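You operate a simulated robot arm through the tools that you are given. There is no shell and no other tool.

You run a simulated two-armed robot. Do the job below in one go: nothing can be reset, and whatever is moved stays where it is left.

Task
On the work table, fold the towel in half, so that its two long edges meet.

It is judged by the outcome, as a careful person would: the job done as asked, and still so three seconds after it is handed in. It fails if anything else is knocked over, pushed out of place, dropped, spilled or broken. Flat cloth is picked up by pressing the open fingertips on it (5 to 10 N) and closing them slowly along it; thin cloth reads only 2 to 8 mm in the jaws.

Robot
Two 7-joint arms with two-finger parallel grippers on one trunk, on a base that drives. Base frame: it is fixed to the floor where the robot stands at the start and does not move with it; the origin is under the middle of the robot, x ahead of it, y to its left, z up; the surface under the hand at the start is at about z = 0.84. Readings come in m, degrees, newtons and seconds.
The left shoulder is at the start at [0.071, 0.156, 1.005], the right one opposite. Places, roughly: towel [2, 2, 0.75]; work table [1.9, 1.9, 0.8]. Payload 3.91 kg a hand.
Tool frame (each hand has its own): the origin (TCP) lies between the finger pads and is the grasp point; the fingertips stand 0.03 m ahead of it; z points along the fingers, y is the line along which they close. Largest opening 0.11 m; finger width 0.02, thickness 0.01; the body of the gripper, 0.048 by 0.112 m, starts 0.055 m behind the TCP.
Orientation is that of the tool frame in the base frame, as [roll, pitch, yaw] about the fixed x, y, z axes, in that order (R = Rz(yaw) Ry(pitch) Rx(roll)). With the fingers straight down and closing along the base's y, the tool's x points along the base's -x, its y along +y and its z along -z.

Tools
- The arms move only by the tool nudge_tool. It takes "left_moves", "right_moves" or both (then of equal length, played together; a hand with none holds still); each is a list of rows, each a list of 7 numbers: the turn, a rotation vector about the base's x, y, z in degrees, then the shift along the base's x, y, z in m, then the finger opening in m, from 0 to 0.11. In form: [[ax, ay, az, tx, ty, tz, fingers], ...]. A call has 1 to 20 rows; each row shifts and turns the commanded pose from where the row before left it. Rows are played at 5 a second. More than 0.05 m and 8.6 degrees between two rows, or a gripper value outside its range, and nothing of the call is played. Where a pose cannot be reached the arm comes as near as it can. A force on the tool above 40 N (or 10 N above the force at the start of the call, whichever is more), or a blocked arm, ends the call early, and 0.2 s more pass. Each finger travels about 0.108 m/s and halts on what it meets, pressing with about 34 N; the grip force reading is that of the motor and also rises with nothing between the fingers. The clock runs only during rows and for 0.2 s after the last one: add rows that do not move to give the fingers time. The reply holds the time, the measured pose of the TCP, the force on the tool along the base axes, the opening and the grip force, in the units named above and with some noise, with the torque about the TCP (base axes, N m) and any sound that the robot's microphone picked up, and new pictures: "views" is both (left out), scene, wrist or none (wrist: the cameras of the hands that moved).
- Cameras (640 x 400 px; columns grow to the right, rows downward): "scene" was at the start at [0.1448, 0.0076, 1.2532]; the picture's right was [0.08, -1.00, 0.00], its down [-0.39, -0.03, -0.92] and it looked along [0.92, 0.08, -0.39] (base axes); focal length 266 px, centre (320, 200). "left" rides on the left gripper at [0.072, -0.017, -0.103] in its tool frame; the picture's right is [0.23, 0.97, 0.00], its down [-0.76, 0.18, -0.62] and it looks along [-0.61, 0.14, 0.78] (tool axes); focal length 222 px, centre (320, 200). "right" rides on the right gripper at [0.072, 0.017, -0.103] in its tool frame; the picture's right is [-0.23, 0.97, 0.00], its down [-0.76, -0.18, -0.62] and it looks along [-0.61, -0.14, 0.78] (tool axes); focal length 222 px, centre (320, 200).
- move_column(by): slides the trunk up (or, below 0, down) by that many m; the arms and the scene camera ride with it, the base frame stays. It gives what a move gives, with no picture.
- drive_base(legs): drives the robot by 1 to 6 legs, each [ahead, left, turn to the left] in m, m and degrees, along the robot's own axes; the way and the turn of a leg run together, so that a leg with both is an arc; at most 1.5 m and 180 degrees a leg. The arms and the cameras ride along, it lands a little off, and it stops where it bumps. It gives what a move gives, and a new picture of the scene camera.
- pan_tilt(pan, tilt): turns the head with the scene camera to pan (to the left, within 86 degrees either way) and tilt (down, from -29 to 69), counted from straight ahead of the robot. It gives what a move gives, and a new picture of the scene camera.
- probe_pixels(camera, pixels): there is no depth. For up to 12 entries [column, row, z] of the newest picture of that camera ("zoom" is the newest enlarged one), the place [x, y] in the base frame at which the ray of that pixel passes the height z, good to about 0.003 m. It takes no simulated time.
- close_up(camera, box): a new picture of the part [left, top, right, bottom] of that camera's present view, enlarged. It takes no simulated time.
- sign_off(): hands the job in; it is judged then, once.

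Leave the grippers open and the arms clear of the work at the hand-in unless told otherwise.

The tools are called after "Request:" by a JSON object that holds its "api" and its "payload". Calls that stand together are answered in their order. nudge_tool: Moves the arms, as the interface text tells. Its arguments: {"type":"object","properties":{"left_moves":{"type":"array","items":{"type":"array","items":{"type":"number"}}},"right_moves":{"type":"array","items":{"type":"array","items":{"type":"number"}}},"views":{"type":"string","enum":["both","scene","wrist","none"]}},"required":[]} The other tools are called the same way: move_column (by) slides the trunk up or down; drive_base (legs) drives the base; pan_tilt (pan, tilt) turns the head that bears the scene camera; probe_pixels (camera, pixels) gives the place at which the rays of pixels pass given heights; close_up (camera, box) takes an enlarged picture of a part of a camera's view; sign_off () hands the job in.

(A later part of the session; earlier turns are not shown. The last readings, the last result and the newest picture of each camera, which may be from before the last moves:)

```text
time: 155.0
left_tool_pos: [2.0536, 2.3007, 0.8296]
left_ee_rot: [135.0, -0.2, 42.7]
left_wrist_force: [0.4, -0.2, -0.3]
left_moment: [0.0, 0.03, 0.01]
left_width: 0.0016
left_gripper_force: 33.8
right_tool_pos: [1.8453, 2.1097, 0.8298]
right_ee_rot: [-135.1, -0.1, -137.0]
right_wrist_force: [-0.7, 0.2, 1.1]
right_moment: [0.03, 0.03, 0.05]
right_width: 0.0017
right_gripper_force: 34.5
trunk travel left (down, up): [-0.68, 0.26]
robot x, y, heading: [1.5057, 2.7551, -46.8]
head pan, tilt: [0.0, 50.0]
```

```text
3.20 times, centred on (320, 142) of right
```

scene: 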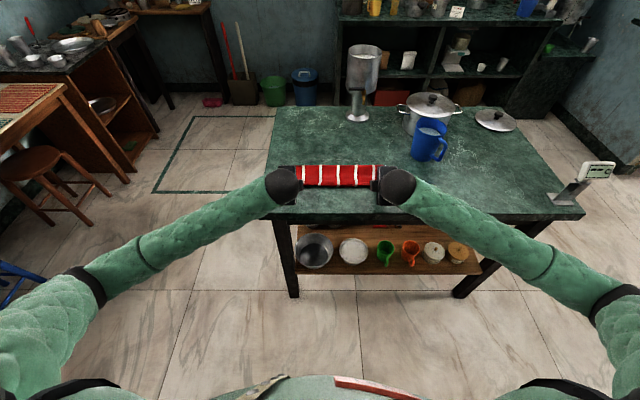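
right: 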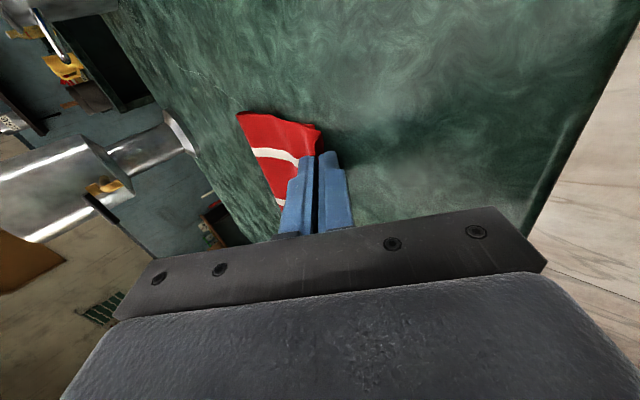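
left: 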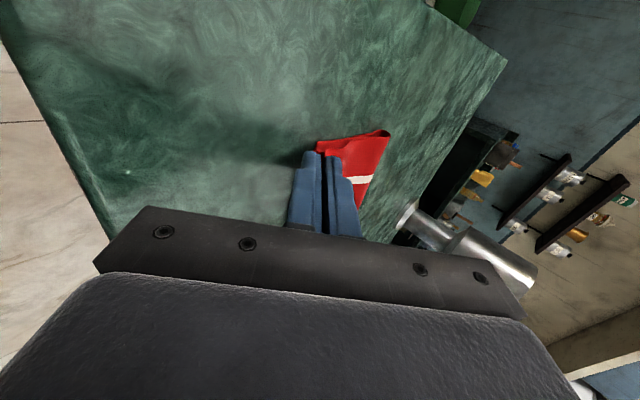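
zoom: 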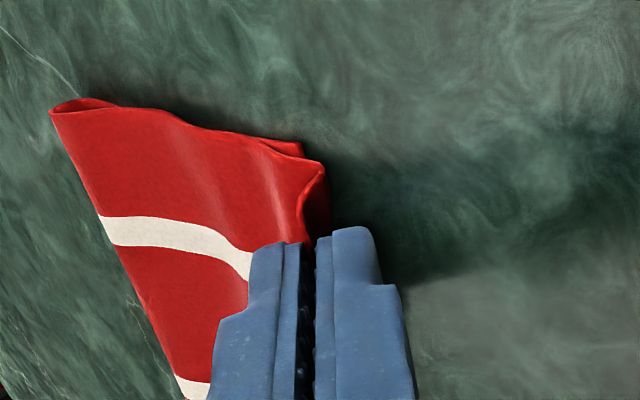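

The edges look aligned. The held strip points up and toward me, so withdrawing along the finger axis should lay it down outward. I'll open gently and back out along the fingers.

Request:
{"api": "nudge_tool", "payload": {"left_moves": [[0, 0, 0, 0, 0, 0.001, 0.003], [0, 0, 0, 0, 0, 0.0012, 0.006], [0, 0, 0, 0, 0, 0.0012, 0.009], [0, 0, 0, 0, 0, 0.0012, 0.012], [0, 0, 0, 0, 0, 0, 0.012], [0, 0, 0, -0.0034, 0.0037, 0.005, 0.012], [0, 0, 0, -0.0034, 0.0037, 0.005, 0.012], [0, 0, 0, -0.0058, 0.0062, 0.0085, 0.012], [0, 0, 0, -0.0058, 0.0062, 0.0085, 0.012], [0, 0, 0, -0.0058, 0.0062, 0.0085, 0.012], [0, 0, 0, -0.0058, 0.0062, 0.0085, 0.012], [0, 0, 0, 0, 0, 0, 0.012]], "right_moves": [[0, 0, 0, 0, 0, 0.001, 0.003], [0, 0, 0, 0, 0, 0.0012, 0.006], [0, 0, 0, 0, 0, 0.0012, 0.009], [0, 0, 0, 0, 0, 0.0012, 0.012], [0, 0, 0, 0, 0, 0, 0.012], [0, 0, 0, -0.0034, 0.0037, 0.005, 0.012], [0, 0, 0, -0.0034, 0.0037, 0.005, 0.012], [0, 0, 0, -0.0058, 0.0062, 0.0085, 0.012], [0, 0, 0, -0.0058, 0.0062, 0.0085, 0.012], [0, 0, 0, -0.0058, 0.0062, 0.0085, 0.012], [0, 0, 0, -0.0058, 0.0062, 0.0085, 0.012], [0, 0, 0, 0, 0, 0, 0.012]]}}

Request:
{"api": "close_up", "payload": {"camera": "scene", "box": [255, 100, 463, 230]}}

Request:
{"api": "close_up", "payload": {"camera": "left", "box": [220, 90, 420, 215]}}

Request:
{"api": "close_up", "payload": {"camera": "right", "box": [220, 80, 420, 205]}}

```text
time: 157.6
left_tool_pos: [2.0228, 2.3329, 0.8788]
left_ee_rot: [135.1, -0.2, 42.9]
left_wrist_force: [-0.1, 0.4, -1.1]
left_moment: [0.04, 0.01, 0.02]
left_width: 0.0121
left_gripper_force: 0.1
right_tool_pos: [1.8154, 2.1418, 0.8781]
right_ee_rot: [-135.2, -0.1, -137.0]
right_wrist_force: [0.7, 0.3, 0.2]
right_moment: [-0.01, -0.01, -0.01]
right_width: 0.0118
right_gripper_force: 0.0
trunk travel left (down, up): [-0.68, 0.26]
robot x, y, heading: [1.5044, 2.7527, -47.0]
head pan, tilt: [0.0, 50.0]
```

scene: 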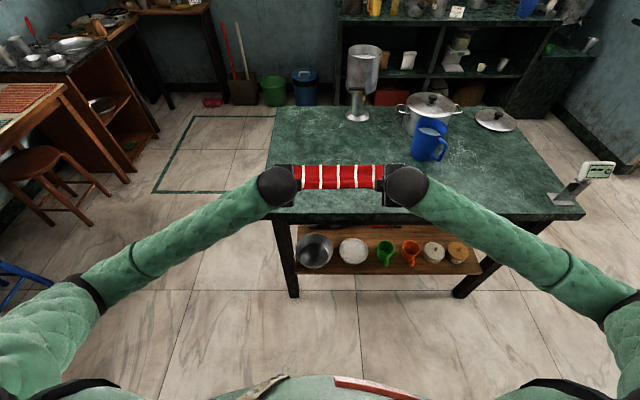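
right: 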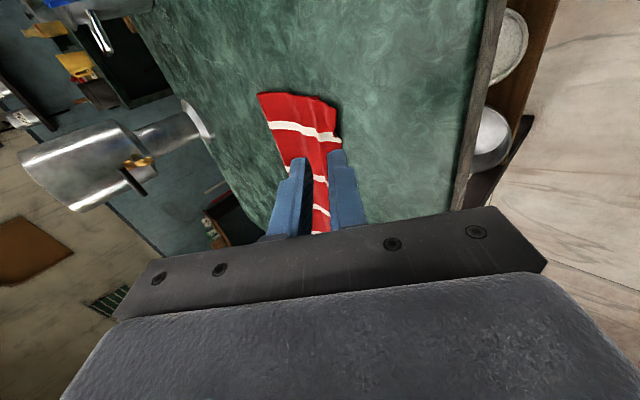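
left: 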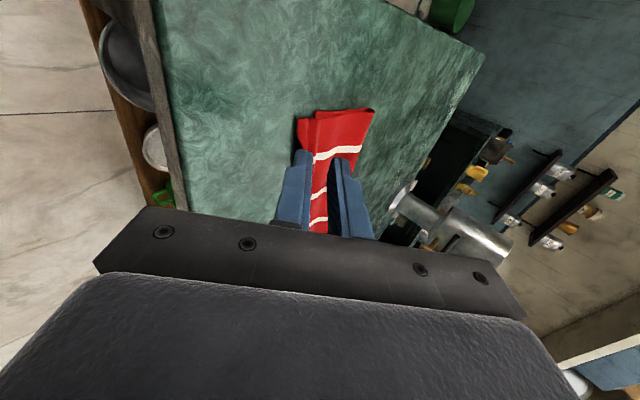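

```text
3.08 times, centred on (359, 165) of scene
```

zoom: 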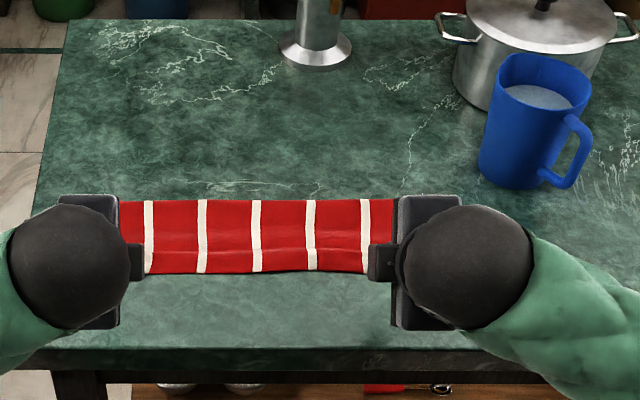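

```text
3.20 times, centred on (320, 152) of left
```

zoom: 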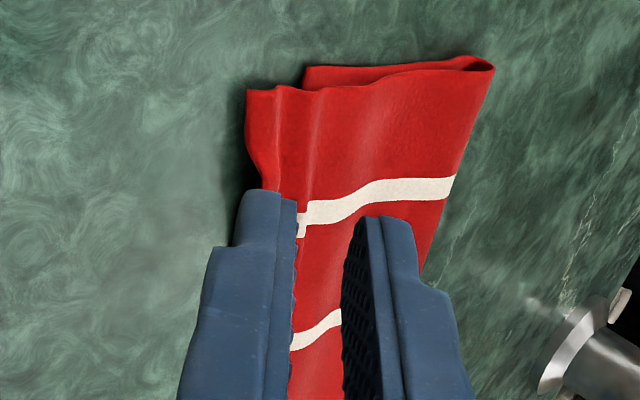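

```text
3.20 times, centred on (320, 142) of right
```

zoom: 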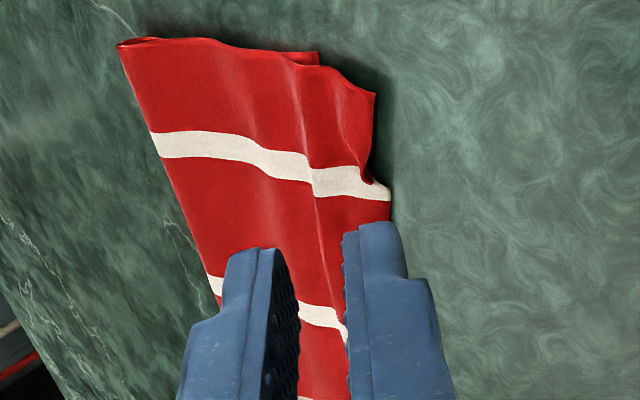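

The edge unrolled and lies flat, though the upper layer seems to overhang the lower one slightly. I'll withdraw the hands further and look properly.

Request:
{"api": "nudge_tool", "payload": {"left_moves": [[0, 0, 0, -0.01, 0.011, 0.02, 0.03], [0, 0, 0, 0.01, 0.01, 0.03, 0.03], [0, 0, 0, 0.02, 0.018, 0.03, 0.03], [0, 0, 0, 0.02, 0.018, 0.03, 0.03], [0, 0, 0, 0.02, 0.018, 0.0, 0.03], [0, 0, 0, 0, 0, 0, 0.03]], "right_moves": [[0, 0, 0, -0.01, 0.011, 0.02, 0.03], [0, 0, 0, -0.01, -0.009, 0.03, 0.03], [0, 0, 0, -0.015, -0.014, 0.03, 0.03], [0, 0, 0, -0.015, -0.014, 0.03, 0.03], [0, 0, 0, -0.01, -0.009, 0.0, 0.03], [0, 0, 0, 0, 0, 0, 0.03]]}}

Request:
{"api": "close_up", "payload": {"camera": "scene", "box": [275, 140, 403, 220]}}

```text
time: 159.0
left_tool_pos: [2.084, 2.4087, 0.9879]
left_ee_rot: [135.1, 0.0, 42.7]
left_wrist_force: [-0.1, 0.0, 0.5]
left_moment: [0.0, -0.01, -0.02]
left_width: 0.0298
left_gripper_force: 0.0
right_tool_pos: [1.7526, 2.1061, 0.99]
right_ee_rot: [-135.3, -0.1, -137.0]
right_wrist_force: [-0.2, 0.3, -0.4]
right_moment: [-0.06, -0.01, 0.04]
right_width: 0.03
right_gripper_force: 0.1
trunk travel left (down, up): [-0.68, 0.26]
robot x, y, heading: [1.5021, 2.7541, -47.0]
head pan, tilt: [0.0, 50.0]
```

scene: 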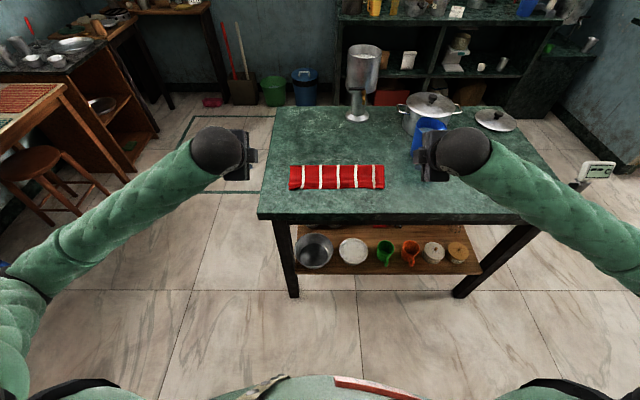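
right: 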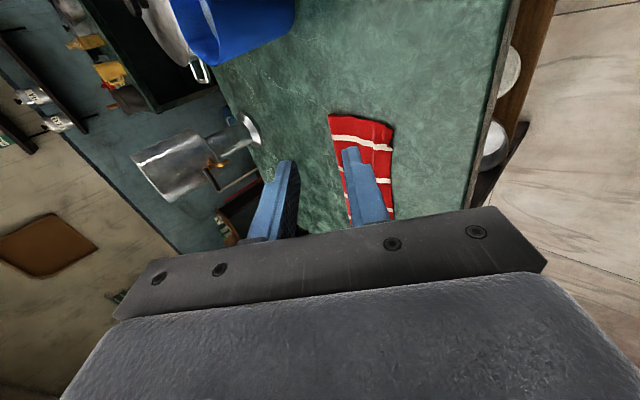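
left: 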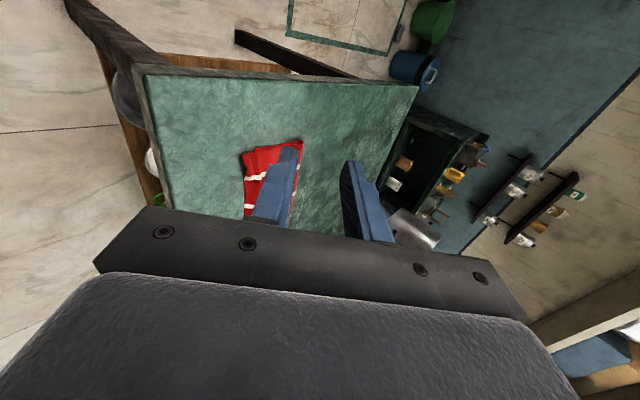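

```text
5.00 times, centred on (339, 180) of scene
```

zoom: 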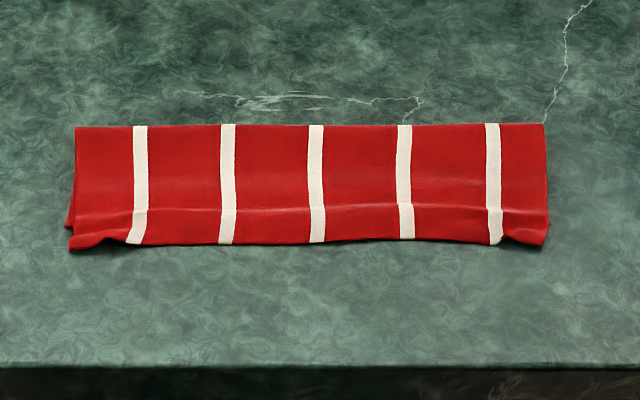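

The fold looks good. The upper layer's corners stick out a little past the lower layer, so I'll measure that with zoomed wrist views.

Request:
{"api": "close_up", "payload": {"camera": "left", "box": [220, 125, 316, 185]}}

Request:
{"api": "probe_pixels", "payload": {"camera": "zoom", "pixels": [[150, 190, 0.803]]}}

Request:
{"api": "close_up", "payload": {"camera": "right", "box": [312, 100, 408, 160]}}

```text
6.67 times, centred on (268, 155) of left
```

zoom: 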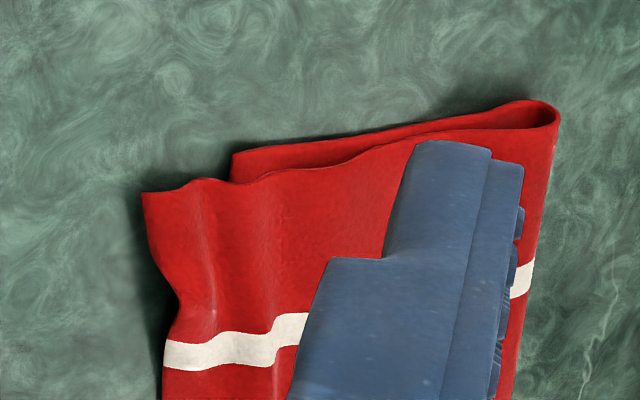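

```text
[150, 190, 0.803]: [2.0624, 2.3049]
```

```text
6.67 times, centred on (360, 130) of right
```

zoom: 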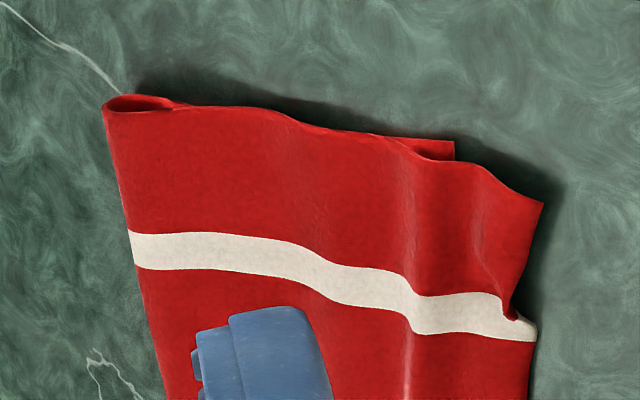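

Request:
{"api": "probe_pixels", "payload": {"camera": "left", "pixels": [[254.8, 148.2, 0.802], [241.3, 153.8, 0.802], [241.3, 153.8, 0.812], [303, 140.5, 0.805]]}}

Request:
{"api": "probe_pixels", "payload": {"camera": "right", "pixels": [[380.2, 121.7, 0.802], [393.4, 130.6, 0.802], [393.4, 130.6, 0.812], [328, 115.5, 0.805], [391.5, 151, 0.803]]}}

```text
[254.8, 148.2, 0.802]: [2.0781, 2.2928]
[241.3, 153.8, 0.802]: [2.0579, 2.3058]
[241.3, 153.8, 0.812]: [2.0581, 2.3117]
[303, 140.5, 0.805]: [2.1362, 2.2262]
```

```text
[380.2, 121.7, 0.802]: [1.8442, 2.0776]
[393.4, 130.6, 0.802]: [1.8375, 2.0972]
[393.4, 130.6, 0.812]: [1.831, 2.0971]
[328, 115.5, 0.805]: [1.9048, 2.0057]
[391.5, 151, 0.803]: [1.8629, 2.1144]
```

The lower edge is at v≈0.276, but the upper one reaches 0.295–0.299 at the corners, which is about 2 cm too far. I'll fix this by regripping the upper edge at both corners, lifting it back a little so the fold line rolls away from me, and laying it down about 2 cm further in. First I'll bring the hands upright above those corners.

Request:
{"api": "nudge_tool", "payload": {"left_moves": [[2.756, 2.543, 0, -0.0027, -0.00974, -0.0098, 0.03], [2.756, 2.543, 0, -0.0027, -0.00974, -0.0098, 0.03], [2.756, 2.543, 0, -0.0027, -0.00974, -0.0098, 0.03], [2.756, 2.543, 0, -0.0027, -0.00974, -0.0098, 0.03], [2.756, 2.543, 0, -0.0027, -0.00974, -0.0098, 0.03], [2.756, 2.543, 0, -0.0027, -0.00974, -0.0098, 0.03], [2.756, 2.543, 0, -0.0027, -0.00974, -0.0098, 0.03], [2.756, 2.543, 0, -0.0027, -0.00974, -0.0098, 0.03], [2.756, 2.543, 0, -0.0027, -0.00974, -0.0098, 0.03], [2.756, 2.543, 0, -0.0027, -0.00974, -0.0098, 0.03], [2.756, 2.543, 0, -0.0027, -0.00974, -0.0098, 0.03], [2.756, 2.543, 0, -0.0027, -0.00974, -0.0098, 0.03], [0, 0, 0, 0, 0, 0, 0.03]], "right_moves": [[2.756, 2.543, 0, 0.00841, -0.00043, -0.0098, 0.03], [2.756, 2.543, 0, 0.00841, -0.00043, -0.0098, 0.03], [2.756, 2.543, 0, 0.00841, -0.00043, -0.0098, 0.03], [2.756, 2.543, 0, 0.00841, -0.00043, -0.0098, 0.03], [2.756, 2.543, 0, 0.00841, -0.00043, -0.0098, 0.03], [2.756, 2.543, 0, 0.00841, -0.00043, -0.0098, 0.03], [2.756, 2.543, 0, 0.00841, -0.00043, -0.0098, 0.03], [2.756, 2.543, 0, 0.00841, -0.00043, -0.0098, 0.03], [2.756, 2.543, 0, 0.00841, -0.00043, -0.0098, 0.03], [2.756, 2.543, 0, 0.00841, -0.00043, -0.0098, 0.03], [2.756, 2.543, 0, 0.00841, -0.00043, -0.0098, 0.03], [2.756, 2.543, 0, 0.00841, -0.00043, -0.0098, 0.03], [0, 0, 0, 0, 0, 0, 0.03]]}}

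Request:
{"api": "close_up", "payload": {"camera": "left", "box": [220, 90, 420, 215]}}

Request:
{"api": "close_up", "payload": {"camera": "right", "box": [220, 90, 420, 215]}}

```text
time: 161.8
left_tool_pos: [2.0494, 2.2915, 0.8721]
left_ee_rot: [180.0, -0.1, 42.7]
left_wrist_force: [-0.1, 0.3, -0.5]
left_moment: [0.01, -0.02, 0.0]
left_width: 0.03
left_gripper_force: 0.1
right_tool_pos: [1.8543, 2.1016, 0.8725]
right_ee_rot: [179.9, 0.2, -137.1]
right_wrist_force: [-0.4, -0.2, -0.1]
right_moment: [-0.02, 0.02, 0.01]
right_width: 0.0301
right_gripper_force: 0.1
trunk travel left (down, up): [-0.68, 0.26]
robot x, y, heading: [1.5101, 2.7521, -47.0]
head pan, tilt: [0.0, 50.0]
```

scene: 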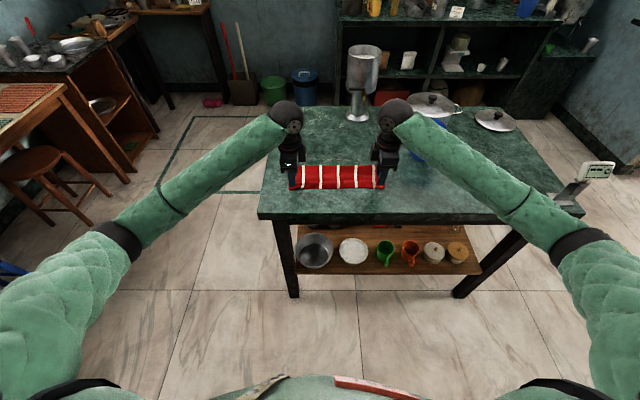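
right: 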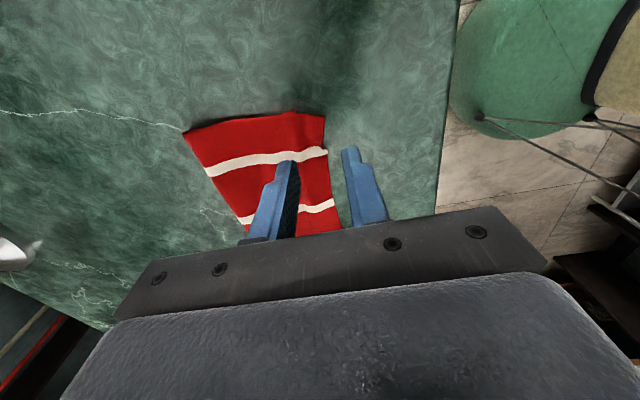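
left: 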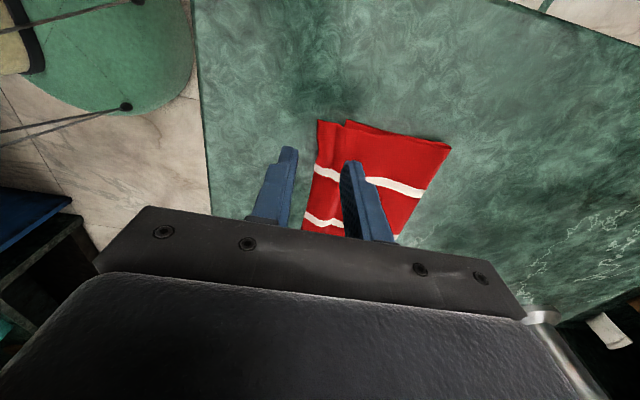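

```text
3.20 times, centred on (320, 152) of left
```

zoom: 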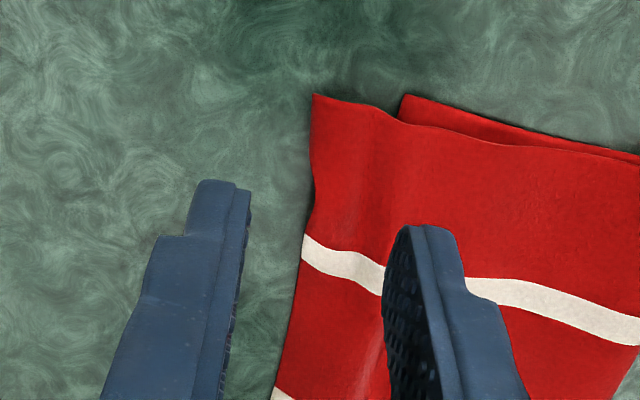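

```text
3.20 times, centred on (320, 152) of right
```

zoom: 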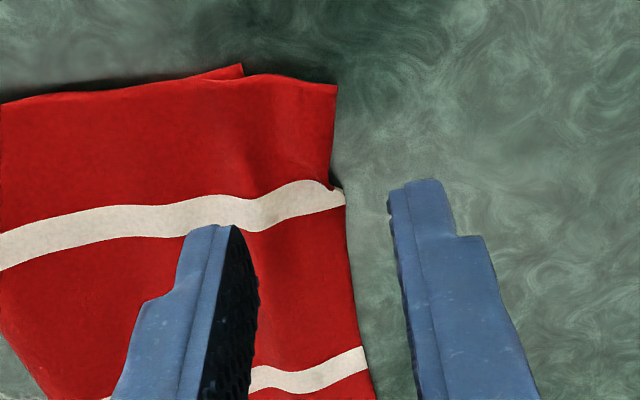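

Request:
{"api": "probe_pixels", "payload": {"camera": "left", "pixels": [[317.8, 119.4, 0.803], [316, 145, 0.803], [314.7, 165, 0.803], [305, 215, 0.803], [346, 119.4, 0.802], [451, 147, 0.805]]}}

Request:
{"api": "probe_pixels", "payload": {"camera": "right", "pixels": [[325.3, 116.6, 0.803], [325, 140, 0.803], [327.8, 152.5, 0.803], [335, 205, 0.803], [295.6, 110.0, 0.802], [184, 133, 0.805]]}}

```text
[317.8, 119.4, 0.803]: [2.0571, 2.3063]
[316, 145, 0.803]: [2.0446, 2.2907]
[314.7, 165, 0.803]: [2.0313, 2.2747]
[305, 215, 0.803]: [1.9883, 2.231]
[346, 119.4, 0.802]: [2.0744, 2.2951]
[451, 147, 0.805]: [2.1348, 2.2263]
```

```text
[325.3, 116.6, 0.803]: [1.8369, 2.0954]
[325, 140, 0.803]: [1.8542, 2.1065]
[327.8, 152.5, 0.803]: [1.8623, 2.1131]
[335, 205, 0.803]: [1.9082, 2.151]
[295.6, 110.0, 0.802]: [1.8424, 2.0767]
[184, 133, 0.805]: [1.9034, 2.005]
```

The left upper corner overhangs by 2 cm and the right by 1.7 cm, while the middle is nearly aligned. I'll set the fingers across the upper edge and lower them.

Request:
{"api": "nudge_tool", "payload": {"left_moves": [[0, 0, 0, 0.0024, -0.0026, 0, 0.016], [0, 0, 0, 0, 0, -0.015, 0.016], [0, 0, 0, 0, 0, -0.015, 0.016], [0, 0, 0, 0, 0, -0.008, 0.016], [0, 0, 0, 0, 0, 0, 0.016]], "right_moves": [[0, 0, 0, 0.0016, -0.0018, 0, 0.016], [0, 0, 0, 0, 0, -0.015, 0.016], [0, 0, 0, 0, 0, -0.015, 0.016], [0, 0, 0, 0, 0, -0.008, 0.016], [0, 0, 0, 0, 0, 0, 0.016]], "views": "wrist"}}

Request:
{"api": "close_up", "payload": {"camera": "left", "box": [220, 90, 420, 215]}}

Request:
{"api": "close_up", "payload": {"camera": "right", "box": [220, 90, 420, 215]}}

```text
time: 163.0
left_tool_pos: [2.0509, 2.288, 0.833]
left_ee_rot: [-179.9, -0.2, 42.7]
left_wrist_force: [-0.4, -0.5, 0.6]
left_moment: [0.01, -0.02, 0.0]
left_width: 0.0158
left_gripper_force: 0.0
right_tool_pos: [1.8581, 2.0994, 0.8333]
right_ee_rot: [179.8, 0.2, -137.1]
right_wrist_force: [-0.5, -0.5, 0.6]
right_moment: [0.02, -0.03, 0.02]
right_width: 0.0159
right_gripper_force: 0.1
trunk travel left (down, up): [-0.68, 0.26]
robot x, y, heading: [1.5075, 2.754, -47.1]
head pan, tilt: [0.0, 50.0]
```

right: 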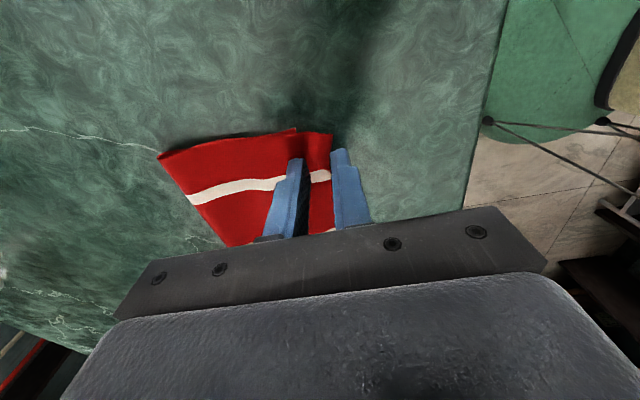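
left: 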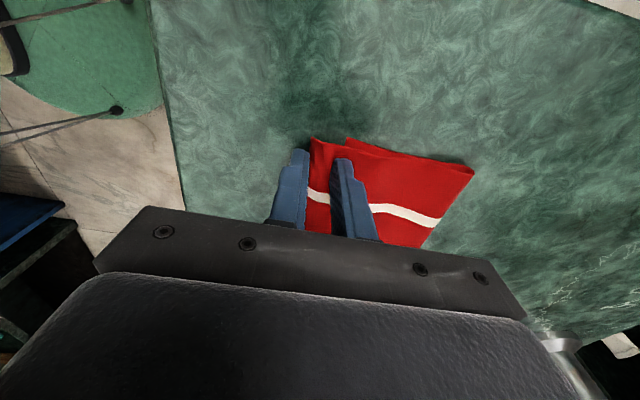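

```text
3.20 times, centred on (320, 152) of left
```

zoom: 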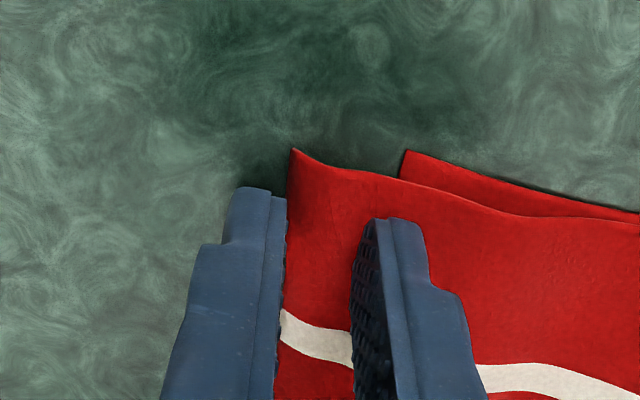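

```text
3.20 times, centred on (320, 152) of right
```

zoom: 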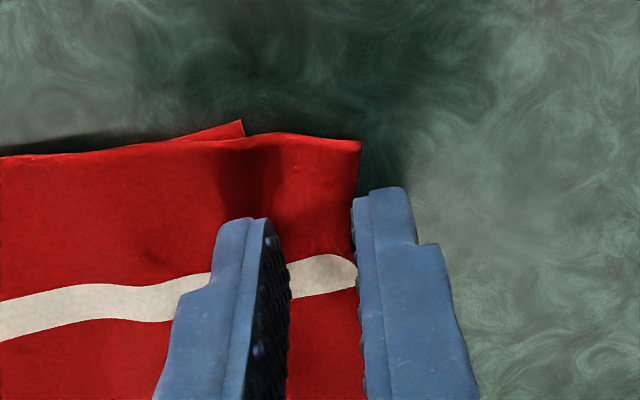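

Well placed on both sides, and only the upper layer lies between the fingers. I'll press gently and close slowly.

Request:
{"api": "nudge_tool", "payload": {"left_moves": [[0, 0, 0, 0, 0, -0.001, 0.016], [0, 0, 0, 0, 0, -0.001, 0.016], [0, 0, 0, 0, 0, -0.001, 0.016], [0, 0, 0, 0, 0, 0, 0.016], [0, 0, 0, 0, 0, 0, 0.014], [0, 0, 0, 0, 0, 0, 0.012], [0, 0, 0, 0, 0, 0, 0.01], [0, 0, 0, 0, 0, 0, 0.008], [0, 0, 0, 0, 0, 0, 0.006], [0, 0, 0, 0, 0, 0, 0.004], [0, 0, 0, 0, 0, 0, 0.002], [0, 0, 0, 0, 0, 0, 0.0], [0, 0, 0, 0, 0, 0, 0.0], [0, 0, 0, 0, 0, 0, 0.0]], "right_moves": [[0, 0, 0, 0, 0, -0.001, 0.016], [0, 0, 0, 0, 0, -0.001, 0.016], [0, 0, 0, 0, 0, -0.001, 0.016], [0, 0, 0, 0, 0, 0, 0.016], [0, 0, 0, 0, 0, 0, 0.014], [0, 0, 0, 0, 0, 0, 0.012], [0, 0, 0, 0, 0, 0, 0.01], [0, 0, 0, 0, 0, 0, 0.008], [0, 0, 0, 0, 0, 0, 0.006], [0, 0, 0, 0, 0, 0, 0.004], [0, 0, 0, 0, 0, 0, 0.002], [0, 0, 0, 0, 0, 0, 0.0], [0, 0, 0, 0, 0, 0, 0.0], [0, 0, 0, 0, 0, 0, 0.0]], "views": "wrist"}}

Request:
{"api": "close_up", "payload": {"camera": "left", "box": [220, 90, 420, 215]}}

Request:
{"api": "close_up", "payload": {"camera": "right", "box": [220, 90, 420, 215]}}

```text
time: 166.0
left_tool_pos: [2.0519, 2.2901, 0.8315]
left_ee_rot: [179.8, -0.1, 42.7]
left_wrist_force: [2.8, -1.9, 16.8]
left_moment: [-0.2, -0.19, -0.03]
left_width: 0.0015
left_gripper_force: 34.2
right_tool_pos: [1.8559, 2.1011, 0.8328]
right_ee_rot: [179.9, 0.2, -137.0]
right_wrist_force: [2.7, -0.4, 14.1]
right_moment: [-0.14, -0.11, 0.03]
right_width: 0.0019
right_gripper_force: 33.6
trunk travel left (down, up): [-0.68, 0.26]
robot x, y, heading: [1.5042, 2.7468, -47.2]
head pan, tilt: [0.0, 50.0]
```

right: 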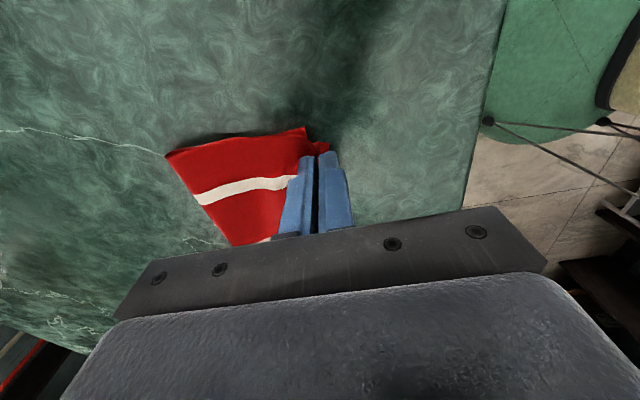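
left: 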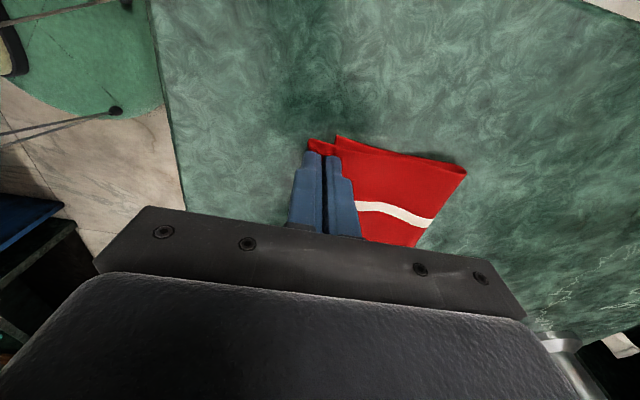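

```text
3.20 times, centred on (320, 152) of left
```

zoom: 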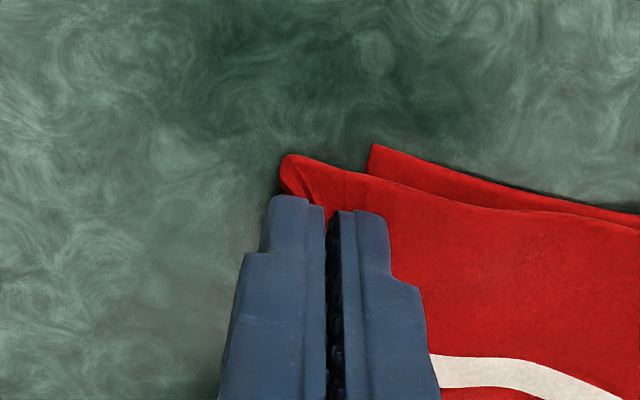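

```text
3.20 times, centred on (320, 152) of right
```

zoom: 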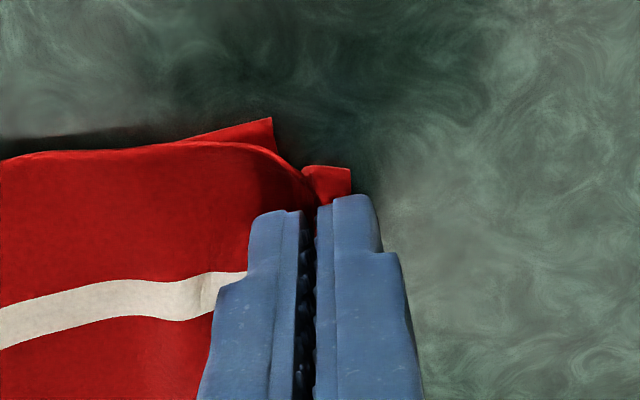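

Both corners are held again. I'll lift the upper layer back past the fold line so it rolls about 1 cm further from me.

Request:
{"api": "nudge_tool", "payload": {"left_moves": [[0, 0, 0, 0.0013, -0.0014, 0.0125, 0.0], [0, 0, 0, 0.0014, -0.0015, 0.0125, 0.0], [0, 0, 0, 0.004, -0.0044, 0.0125, 0.0], [0, 0, 0, 0.0041, -0.0044, 0.0125, 0.0], [0, 0, 0, 0.0068, -0.0073, 0.01, 0.0], [0, 0, 0, 0.0068, -0.0074, 0.01, 0.0], [0, 0, 0, 0.0088, -0.0095, 0.007, 0.0], [0, 0, 0, 0.0088, -0.0096, 0.007, 0.0], [0, 0, 0, 0.0095, -0.0103, 0.003, 0.0], [0, 0, 0, 0.0095, -0.0103, 0.003, 0.0], [0, 0, 0, 0.0085, -0.0092, -0.001, 0.0], [0, 0, 0, 0.0085, -0.0092, -0.001, 0.0], [0, 0, 0, 0.0068, -0.0073, -0.005, 0.0], [0, 0, 0, 0, 0, 0, 0.0]], "right_moves": [[0, 0, 0, 0.0013, -0.0014, 0.0125, 0.0], [0, 0, 0, 0.0014, -0.0015, 0.0125, 0.0], [0, 0, 0, 0.004, -0.0044, 0.0125, 0.0], [0, 0, 0, 0.0041, -0.0044, 0.0125, 0.0], [0, 0, 0, 0.0068, -0.0073, 0.01, 0.0], [0, 0, 0, 0.0068, -0.0074, 0.01, 0.0], [0, 0, 0, 0.0088, -0.0095, 0.007, 0.0], [0, 0, 0, 0.0088, -0.0096, 0.007, 0.0], [0, 0, 0, 0.0095, -0.0103, 0.003, 0.0], [0, 0, 0, 0.0095, -0.0103, 0.003, 0.0], [0, 0, 0, 0.0085, -0.0092, -0.001, 0.0], [0, 0, 0, 0.0085, -0.0092, -0.001, 0.0], [0, 0, 0, 0.0068, -0.0073, -0.005, 0.0], [0, 0, 0, 0, 0, 0, 0.0]]}}

Request:
{"api": "close_up", "payload": {"camera": "scene", "box": [259, 110, 419, 210]}}

Request:
{"api": "close_up", "payload": {"camera": "left", "box": [220, 90, 420, 215]}}

Request:
{"api": "close_up", "payload": {"camera": "right", "box": [220, 90, 420, 215]}}

```text
time: 169.0
left_tool_pos: [2.1382, 2.1978, 0.9136]
left_ee_rot: [180.0, -0.2, 42.8]
left_wrist_force: [-1.0, -0.2, -0.4]
left_moment: [-0.02, 0.02, 0.0]
left_width: 0.0011
left_gripper_force: 33.5
right_tool_pos: [1.9403, 2.0087, 0.9126]
right_ee_rot: [179.8, 0.2, -137.0]
right_wrist_force: [0.9, 0.8, -1.1]
right_moment: [0.0, -0.06, -0.01]
right_width: 0.0018
right_gripper_force: 34.3
trunk travel left (down, up): [-0.68, 0.26]
robot x, y, heading: [1.5068, 2.7483, -47.2]
head pan, tilt: [0.0, 50.0]
```

scene: 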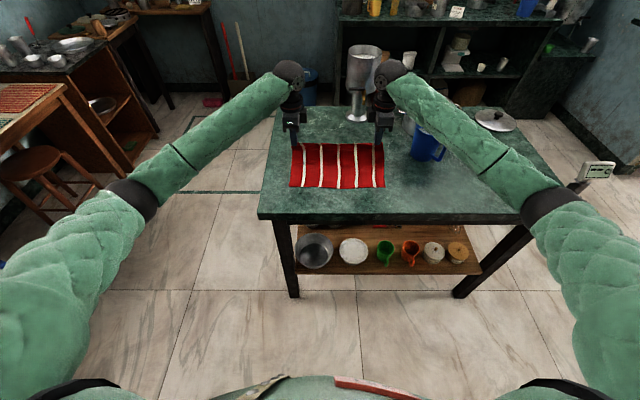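
right: 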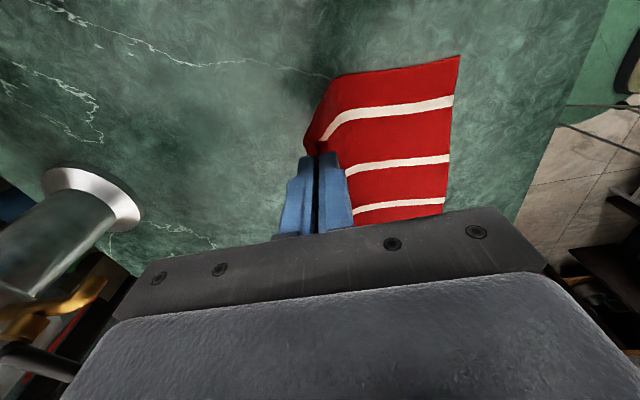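
left: 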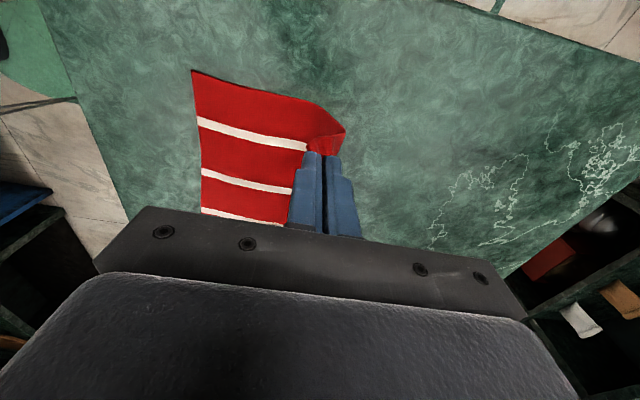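

```text
4.00 times, centred on (339, 160) of scene
```

zoom: 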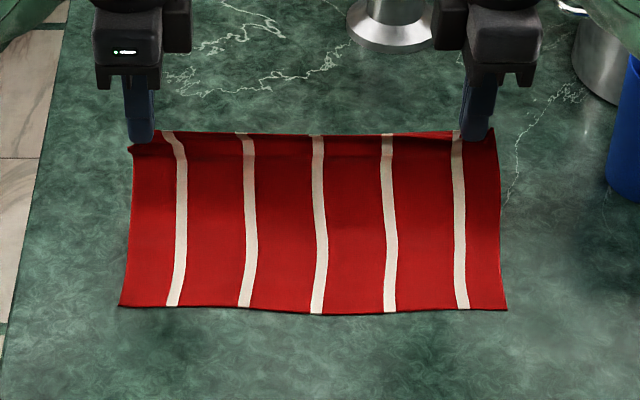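

```text
3.20 times, centred on (320, 152) of left
```

zoom: 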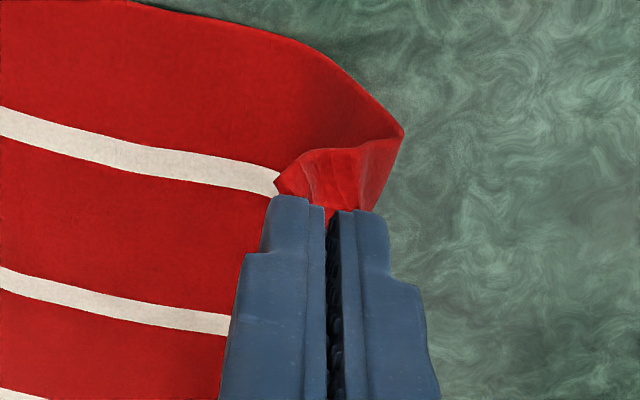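

```text
3.20 times, centred on (320, 152) of right
```

zoom: 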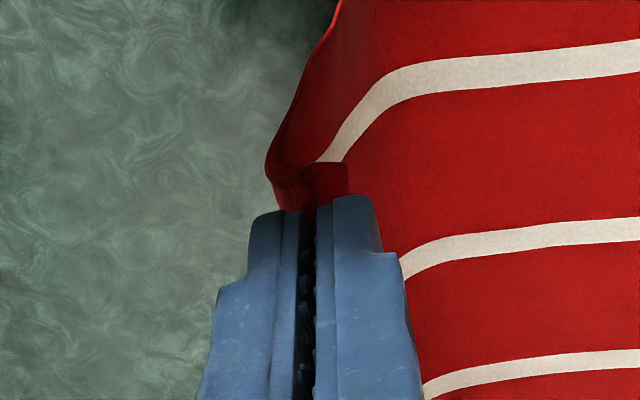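

Both corners are held and the towel is lifted evenly. I'll measure the near edge again before laying it down.

Request:
{"api": "probe_pixels", "payload": {"camera": "left", "pixels": [[192, 70, 0.802], [199, 140, 0.802], [201, 195, 0.802]]}}

Request:
{"api": "probe_pixels", "payload": {"camera": "right", "pixels": [[459, 56, 0.802], [454, 110, 0.802], [447, 180, 0.802]]}}

Request:
{"api": "probe_pixels", "payload": {"camera": "scene", "pixels": [[289.2, 186.5, 0.802], [312, 187, 0.802], [338, 188.3, 0.802], [362, 187.5, 0.802], [385.5, 187.3, 0.802]]}}

```text
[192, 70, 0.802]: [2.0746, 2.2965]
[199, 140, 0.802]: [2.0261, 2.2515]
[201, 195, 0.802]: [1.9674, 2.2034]
```

```text
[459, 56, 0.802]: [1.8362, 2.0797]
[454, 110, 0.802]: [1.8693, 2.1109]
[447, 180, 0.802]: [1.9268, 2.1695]
```

```text
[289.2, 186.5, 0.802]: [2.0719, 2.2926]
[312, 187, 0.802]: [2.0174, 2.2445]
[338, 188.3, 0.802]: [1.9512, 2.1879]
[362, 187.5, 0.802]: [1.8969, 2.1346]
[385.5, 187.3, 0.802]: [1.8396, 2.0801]
```

The near edge lies at v≈0.281–0.286. Allowing for about 1.5 cm of cloth gathered in the fingers, I'll lay the upper edge down with the grip at v≈0.264 (left) and 0.267 (right).

Request:
{"api": "nudge_tool", "payload": {"left_moves": [[0, 0, 0, -0.004, 0.0044, 0.00325, 0.0], [0, 0, 0, -0.004, 0.0044, 0.00325, 0.0], [0, 0, 0, -0.0044, 0.0047, 0.001, 0.0], [0, 0, 0, -0.0044, 0.0047, 0.001, 0.0], [0, 0, 0, -0.0051, 0.0055, -0.0015, 0.0], [0, 0, 0, -0.0051, 0.0055, -0.0015, 0.0], [0, 0, 0, -0.0051, 0.0055, -0.0045, 0.0], [0, 0, 0, -0.0051, 0.0055, -0.0045, 0.0], [0, 0, 0, -0.0051, 0.0055, -0.0075, 0.0], [0, 0, 0, -0.0051, 0.0055, -0.0075, 0.0], [0, 0, 0, -0.004, 0.0044, -0.009, 0.0], [0, 0, 0, -0.004, 0.0044, -0.009, 0.0], [0, 0, 0, -0.003, 0.0033, -0.0095, 0.0], [0, 0, 0, -0.003, 0.0033, -0.0095, 0.0], [0, 0, 0, -0.002, 0.0022, -0.008, 0.0], [0, 0, 0, -0.002, 0.0022, -0.008, 0.0], [0, 0, 0, -0.001, 0.0011, -0.0035, 0.0], [0, 0, 0, -0.001, 0.0011, -0.0035, 0.0], [0, 0, 0, 0, 0, 0, 0.0]], "right_moves": [[0, 0, 0, -0.0043, 0.0047, 0.00325, 0.0], [0, 0, 0, -0.0043, 0.0047, 0.00325, 0.0], [0, 0, 0, -0.0047, 0.0051, 0.001, 0.0], [0, 0, 0, -0.0047, 0.0051, 0.001, 0.0], [0, 0, 0, -0.0055, 0.0059, -0.0015, 0.0], [0, 0, 0, -0.0055, 0.0059, -0.0015, 0.0], [0, 0, 0, -0.0055, 0.0059, -0.0045, 0.0], [0, 0, 0, -0.0055, 0.0059, -0.0045, 0.0], [0, 0, 0, -0.0055, 0.0059, -0.0075, 0.0], [0, 0, 0, -0.0055, 0.0059, -0.0075, 0.0], [0, 0, 0, -0.0043, 0.0047, -0.009, 0.0], [0, 0, 0, -0.0043, 0.0047, -0.009, 0.0], [0, 0, 0, -0.0033, 0.0035, -0.0095, 0.0], [0, 0, 0, -0.0033, 0.0035, -0.0095, 0.0], [0, 0, 0, -0.0022, 0.0024, -0.008, 0.0], [0, 0, 0, -0.0022, 0.0024, -0.008, 0.0], [0, 0, 0, -0.0011, 0.0012, -0.0035, 0.0], [0, 0, 0, -0.0011, 0.0012, -0.0035, 0.0], [0, 0, 0, 0, 0, 0, 0.0]]}}

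Request:
{"api": "close_up", "payload": {"camera": "left", "box": [220, 90, 420, 215]}}

Request:
{"api": "close_up", "payload": {"camera": "right", "box": [220, 90, 420, 215]}}

Request:
{"api": "close_up", "payload": {"camera": "scene", "box": [275, 140, 403, 220]}}

```text
time: 173.0
left_tool_pos: [2.0697, 2.2701, 0.8361]
left_ee_rot: [-180.0, -0.1, 42.9]
left_wrist_force: [-0.8, -2.0, 9.9]
left_moment: [-0.08, 0.03, 0.02]
left_width: 0.0012
left_gripper_force: 34.1
right_tool_pos: [1.8677, 2.0865, 0.8352]
right_ee_rot: [179.9, 0.2, -137.1]
right_wrist_force: [0.3, 1.2, 1.5]
right_moment: [0.0, -0.03, -0.03]
right_width: 0.0018
right_gripper_force: 34.2
trunk travel left (down, up): [-0.68, 0.26]
robot x, y, heading: [1.5065, 2.7506, -47.0]
head pan, tilt: [0.0, 50.0]
```

scene: 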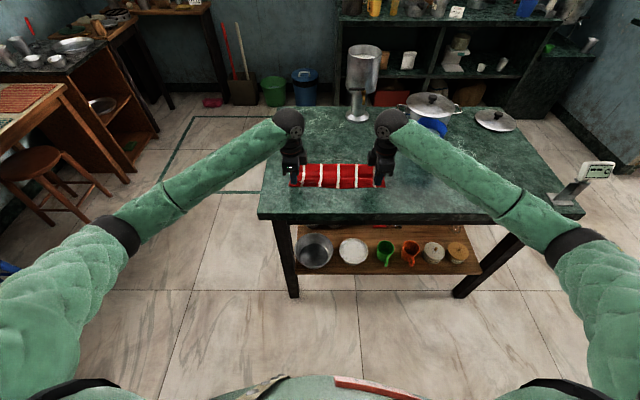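
right: 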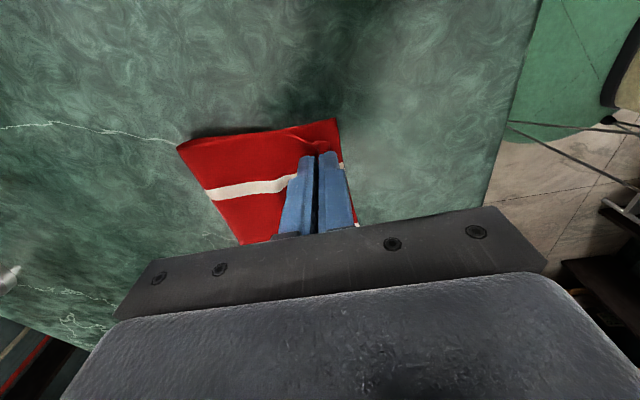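
left: 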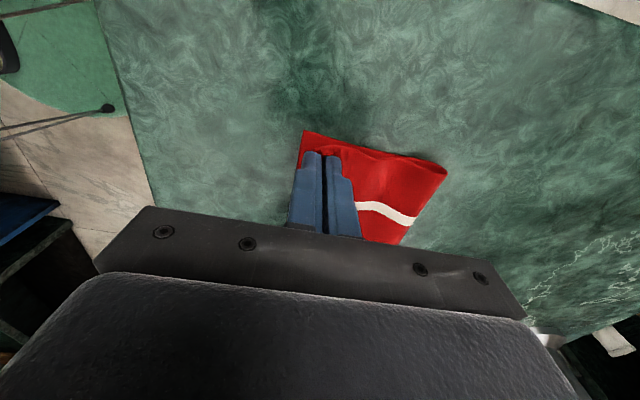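

```text
3.20 times, centred on (320, 152) of left
```

zoom: 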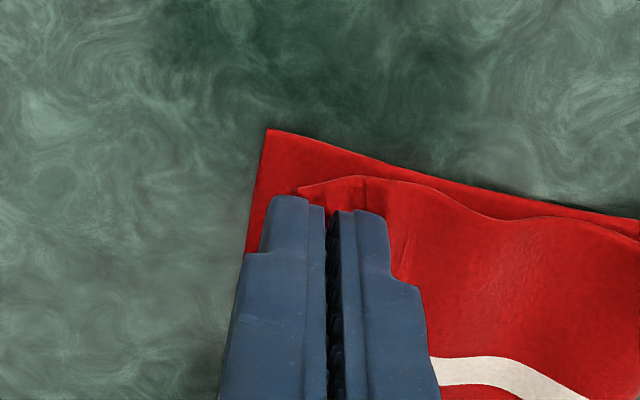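

```text
3.20 times, centred on (320, 152) of right
```

zoom: 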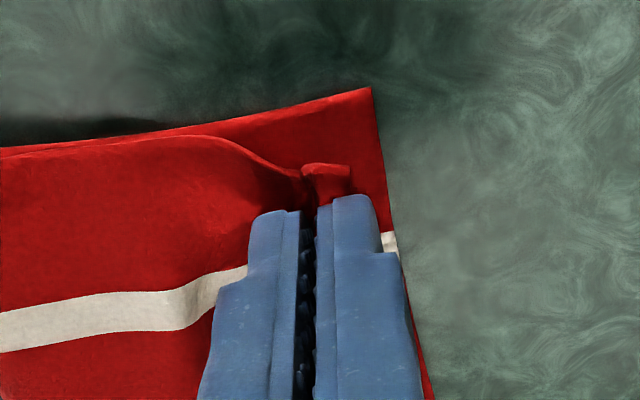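

```text
5.00 times, centred on (339, 180) of scene
```

zoom: 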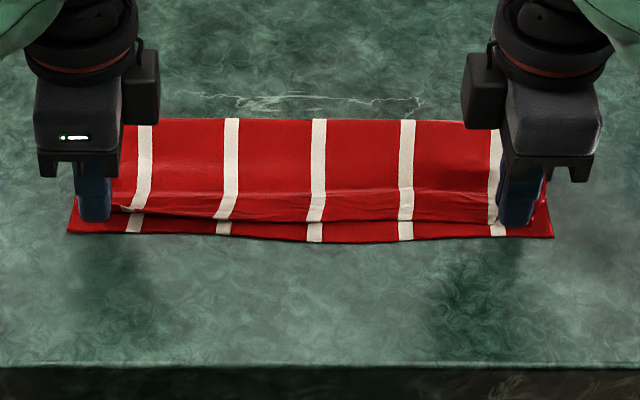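

The upper edge is now slightly inside the lower one, and after release the gripped corners will relax outward by about 1.5 cm. I'll lift a few millimetres, move 5 mm nearer to me, set it down and open.

Request:
{"api": "nudge_tool", "payload": {"left_moves": [[0, 0, 0, 0, 0, 0.005, 0.0], [0, 0, 0, -0.0017, 0.0018, 0.001, 0.0], [0, 0, 0, -0.0017, 0.0018, 0, 0.0], [0, 0, 0, 0, 0, -0.004, 0.0], [0, 0, 0, 0, 0, 0, 0.0], [0, 0, 0, 0, 0, 0, 0.004], [0, 0, 0, 0, 0, 0, 0.008], [0, 0, 0, 0, 0, 0, 0.012], [0, 0, 0, 0, 0, 0, 0.016], [0, 0, 0, 0, 0, 0.003, 0.02], [0, 0, 0, 0, 0, 0.01, 0.02], [0, 0, 0, 0, 0, 0.015, 0.02], [0, 0, 0, 0, 0, 0.02, 0.02], [0, 0, 0, 0, 0, 0, 0.02]], "right_moves": [[0, 0, 0, 0, 0, 0.004, 0.0], [0, 0, 0, -0.0017, 0.0018, 0.001, 0.0], [0, 0, 0, -0.0017, 0.0018, 0, 0.0], [0, 0, 0, 0, 0, -0.005, 0.0], [0, 0, 0, 0, 0, 0, 0.0], [0, 0, 0, 0, 0, 0, 0.004], [0, 0, 0, 0, 0, 0, 0.008], [0, 0, 0, 0, 0, 0, 0.012], [0, 0, 0, 0, 0, 0, 0.016], [0, 0, 0, 0, 0, 0.003, 0.02], [0, 0, 0, 0, 0, 0.01, 0.02], [0, 0, 0, 0, 0, 0.015, 0.02], [0, 0, 0, 0, 0, 0.02, 0.02], [0, 0, 0, 0, 0, 0, 0.02]]}}

Request:
{"api": "close_up", "payload": {"camera": "left", "box": [220, 90, 420, 215]}}

Request:
{"api": "close_up", "payload": {"camera": "right", "box": [220, 90, 420, 215]}}

Request:
{"api": "close_up", "payload": {"camera": "scene", "box": [275, 140, 403, 220]}}

```text
time: 176.0
left_tool_pos: [2.0677, 2.2723, 0.8837]
left_ee_rot: [-179.8, -0.2, 42.7]
left_wrist_force: [-0.2, 0.2, 0.0]
left_moment: [-0.01, -0.01, -0.01]
left_width: 0.0201
left_gripper_force: 0.1
right_tool_pos: [1.8662, 2.0891, 0.8817]
right_ee_rot: [179.9, 0.3, -137.1]
right_wrist_force: [0.0, 0.0, 0.0]
right_moment: [-0.02, 0.0, 0.03]
right_width: 0.02
right_gripper_force: 0.2
trunk travel left (down, up): [-0.68, 0.26]
robot x, y, heading: [1.5068, 2.7519, -47.1]
head pan, tilt: [0.0, 50.0]
```

scene: 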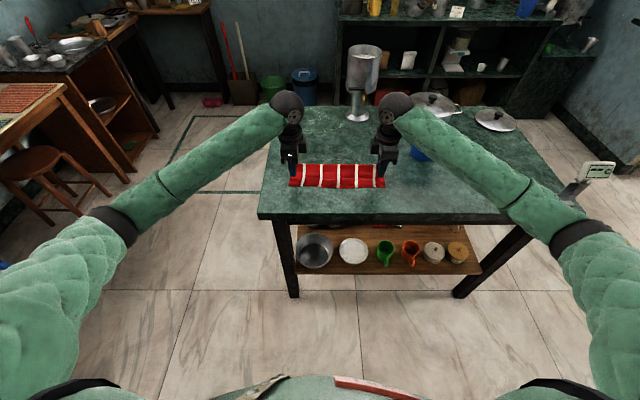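
right: 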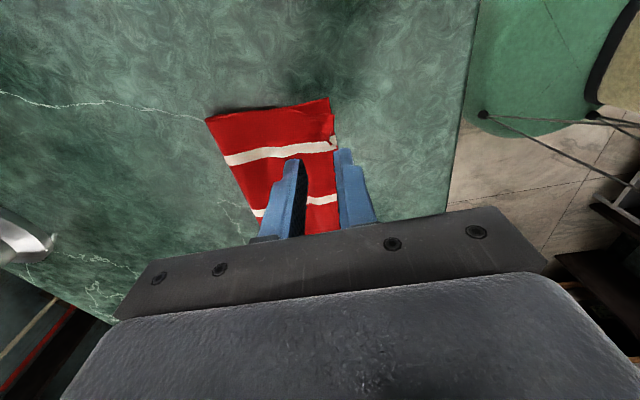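
left: 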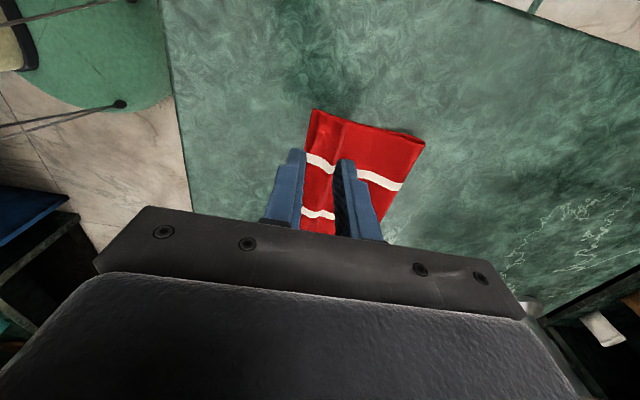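

```text
3.20 times, centred on (320, 152) of left
```

zoom: 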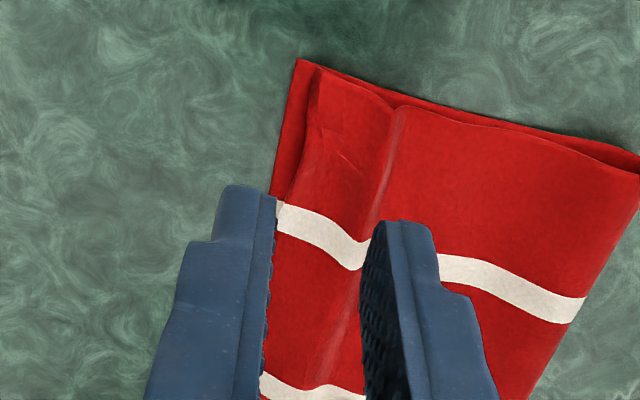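

```text
3.20 times, centred on (320, 152) of right
```

zoom: 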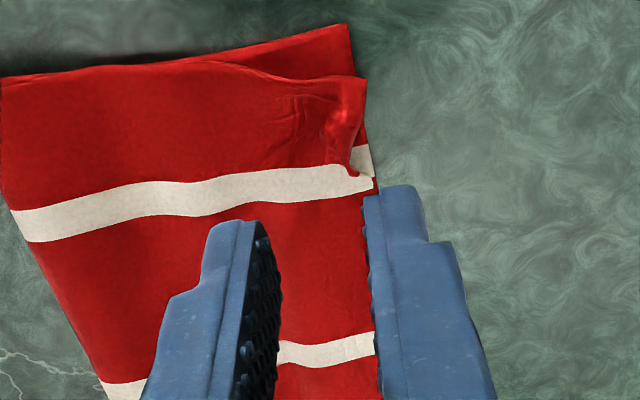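

```text
5.00 times, centred on (339, 180) of scene
```

zoom: 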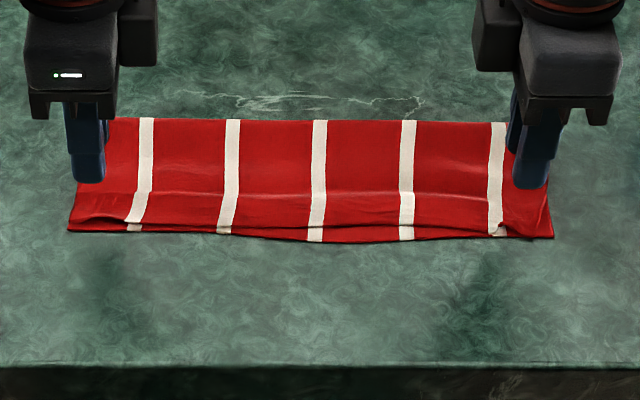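

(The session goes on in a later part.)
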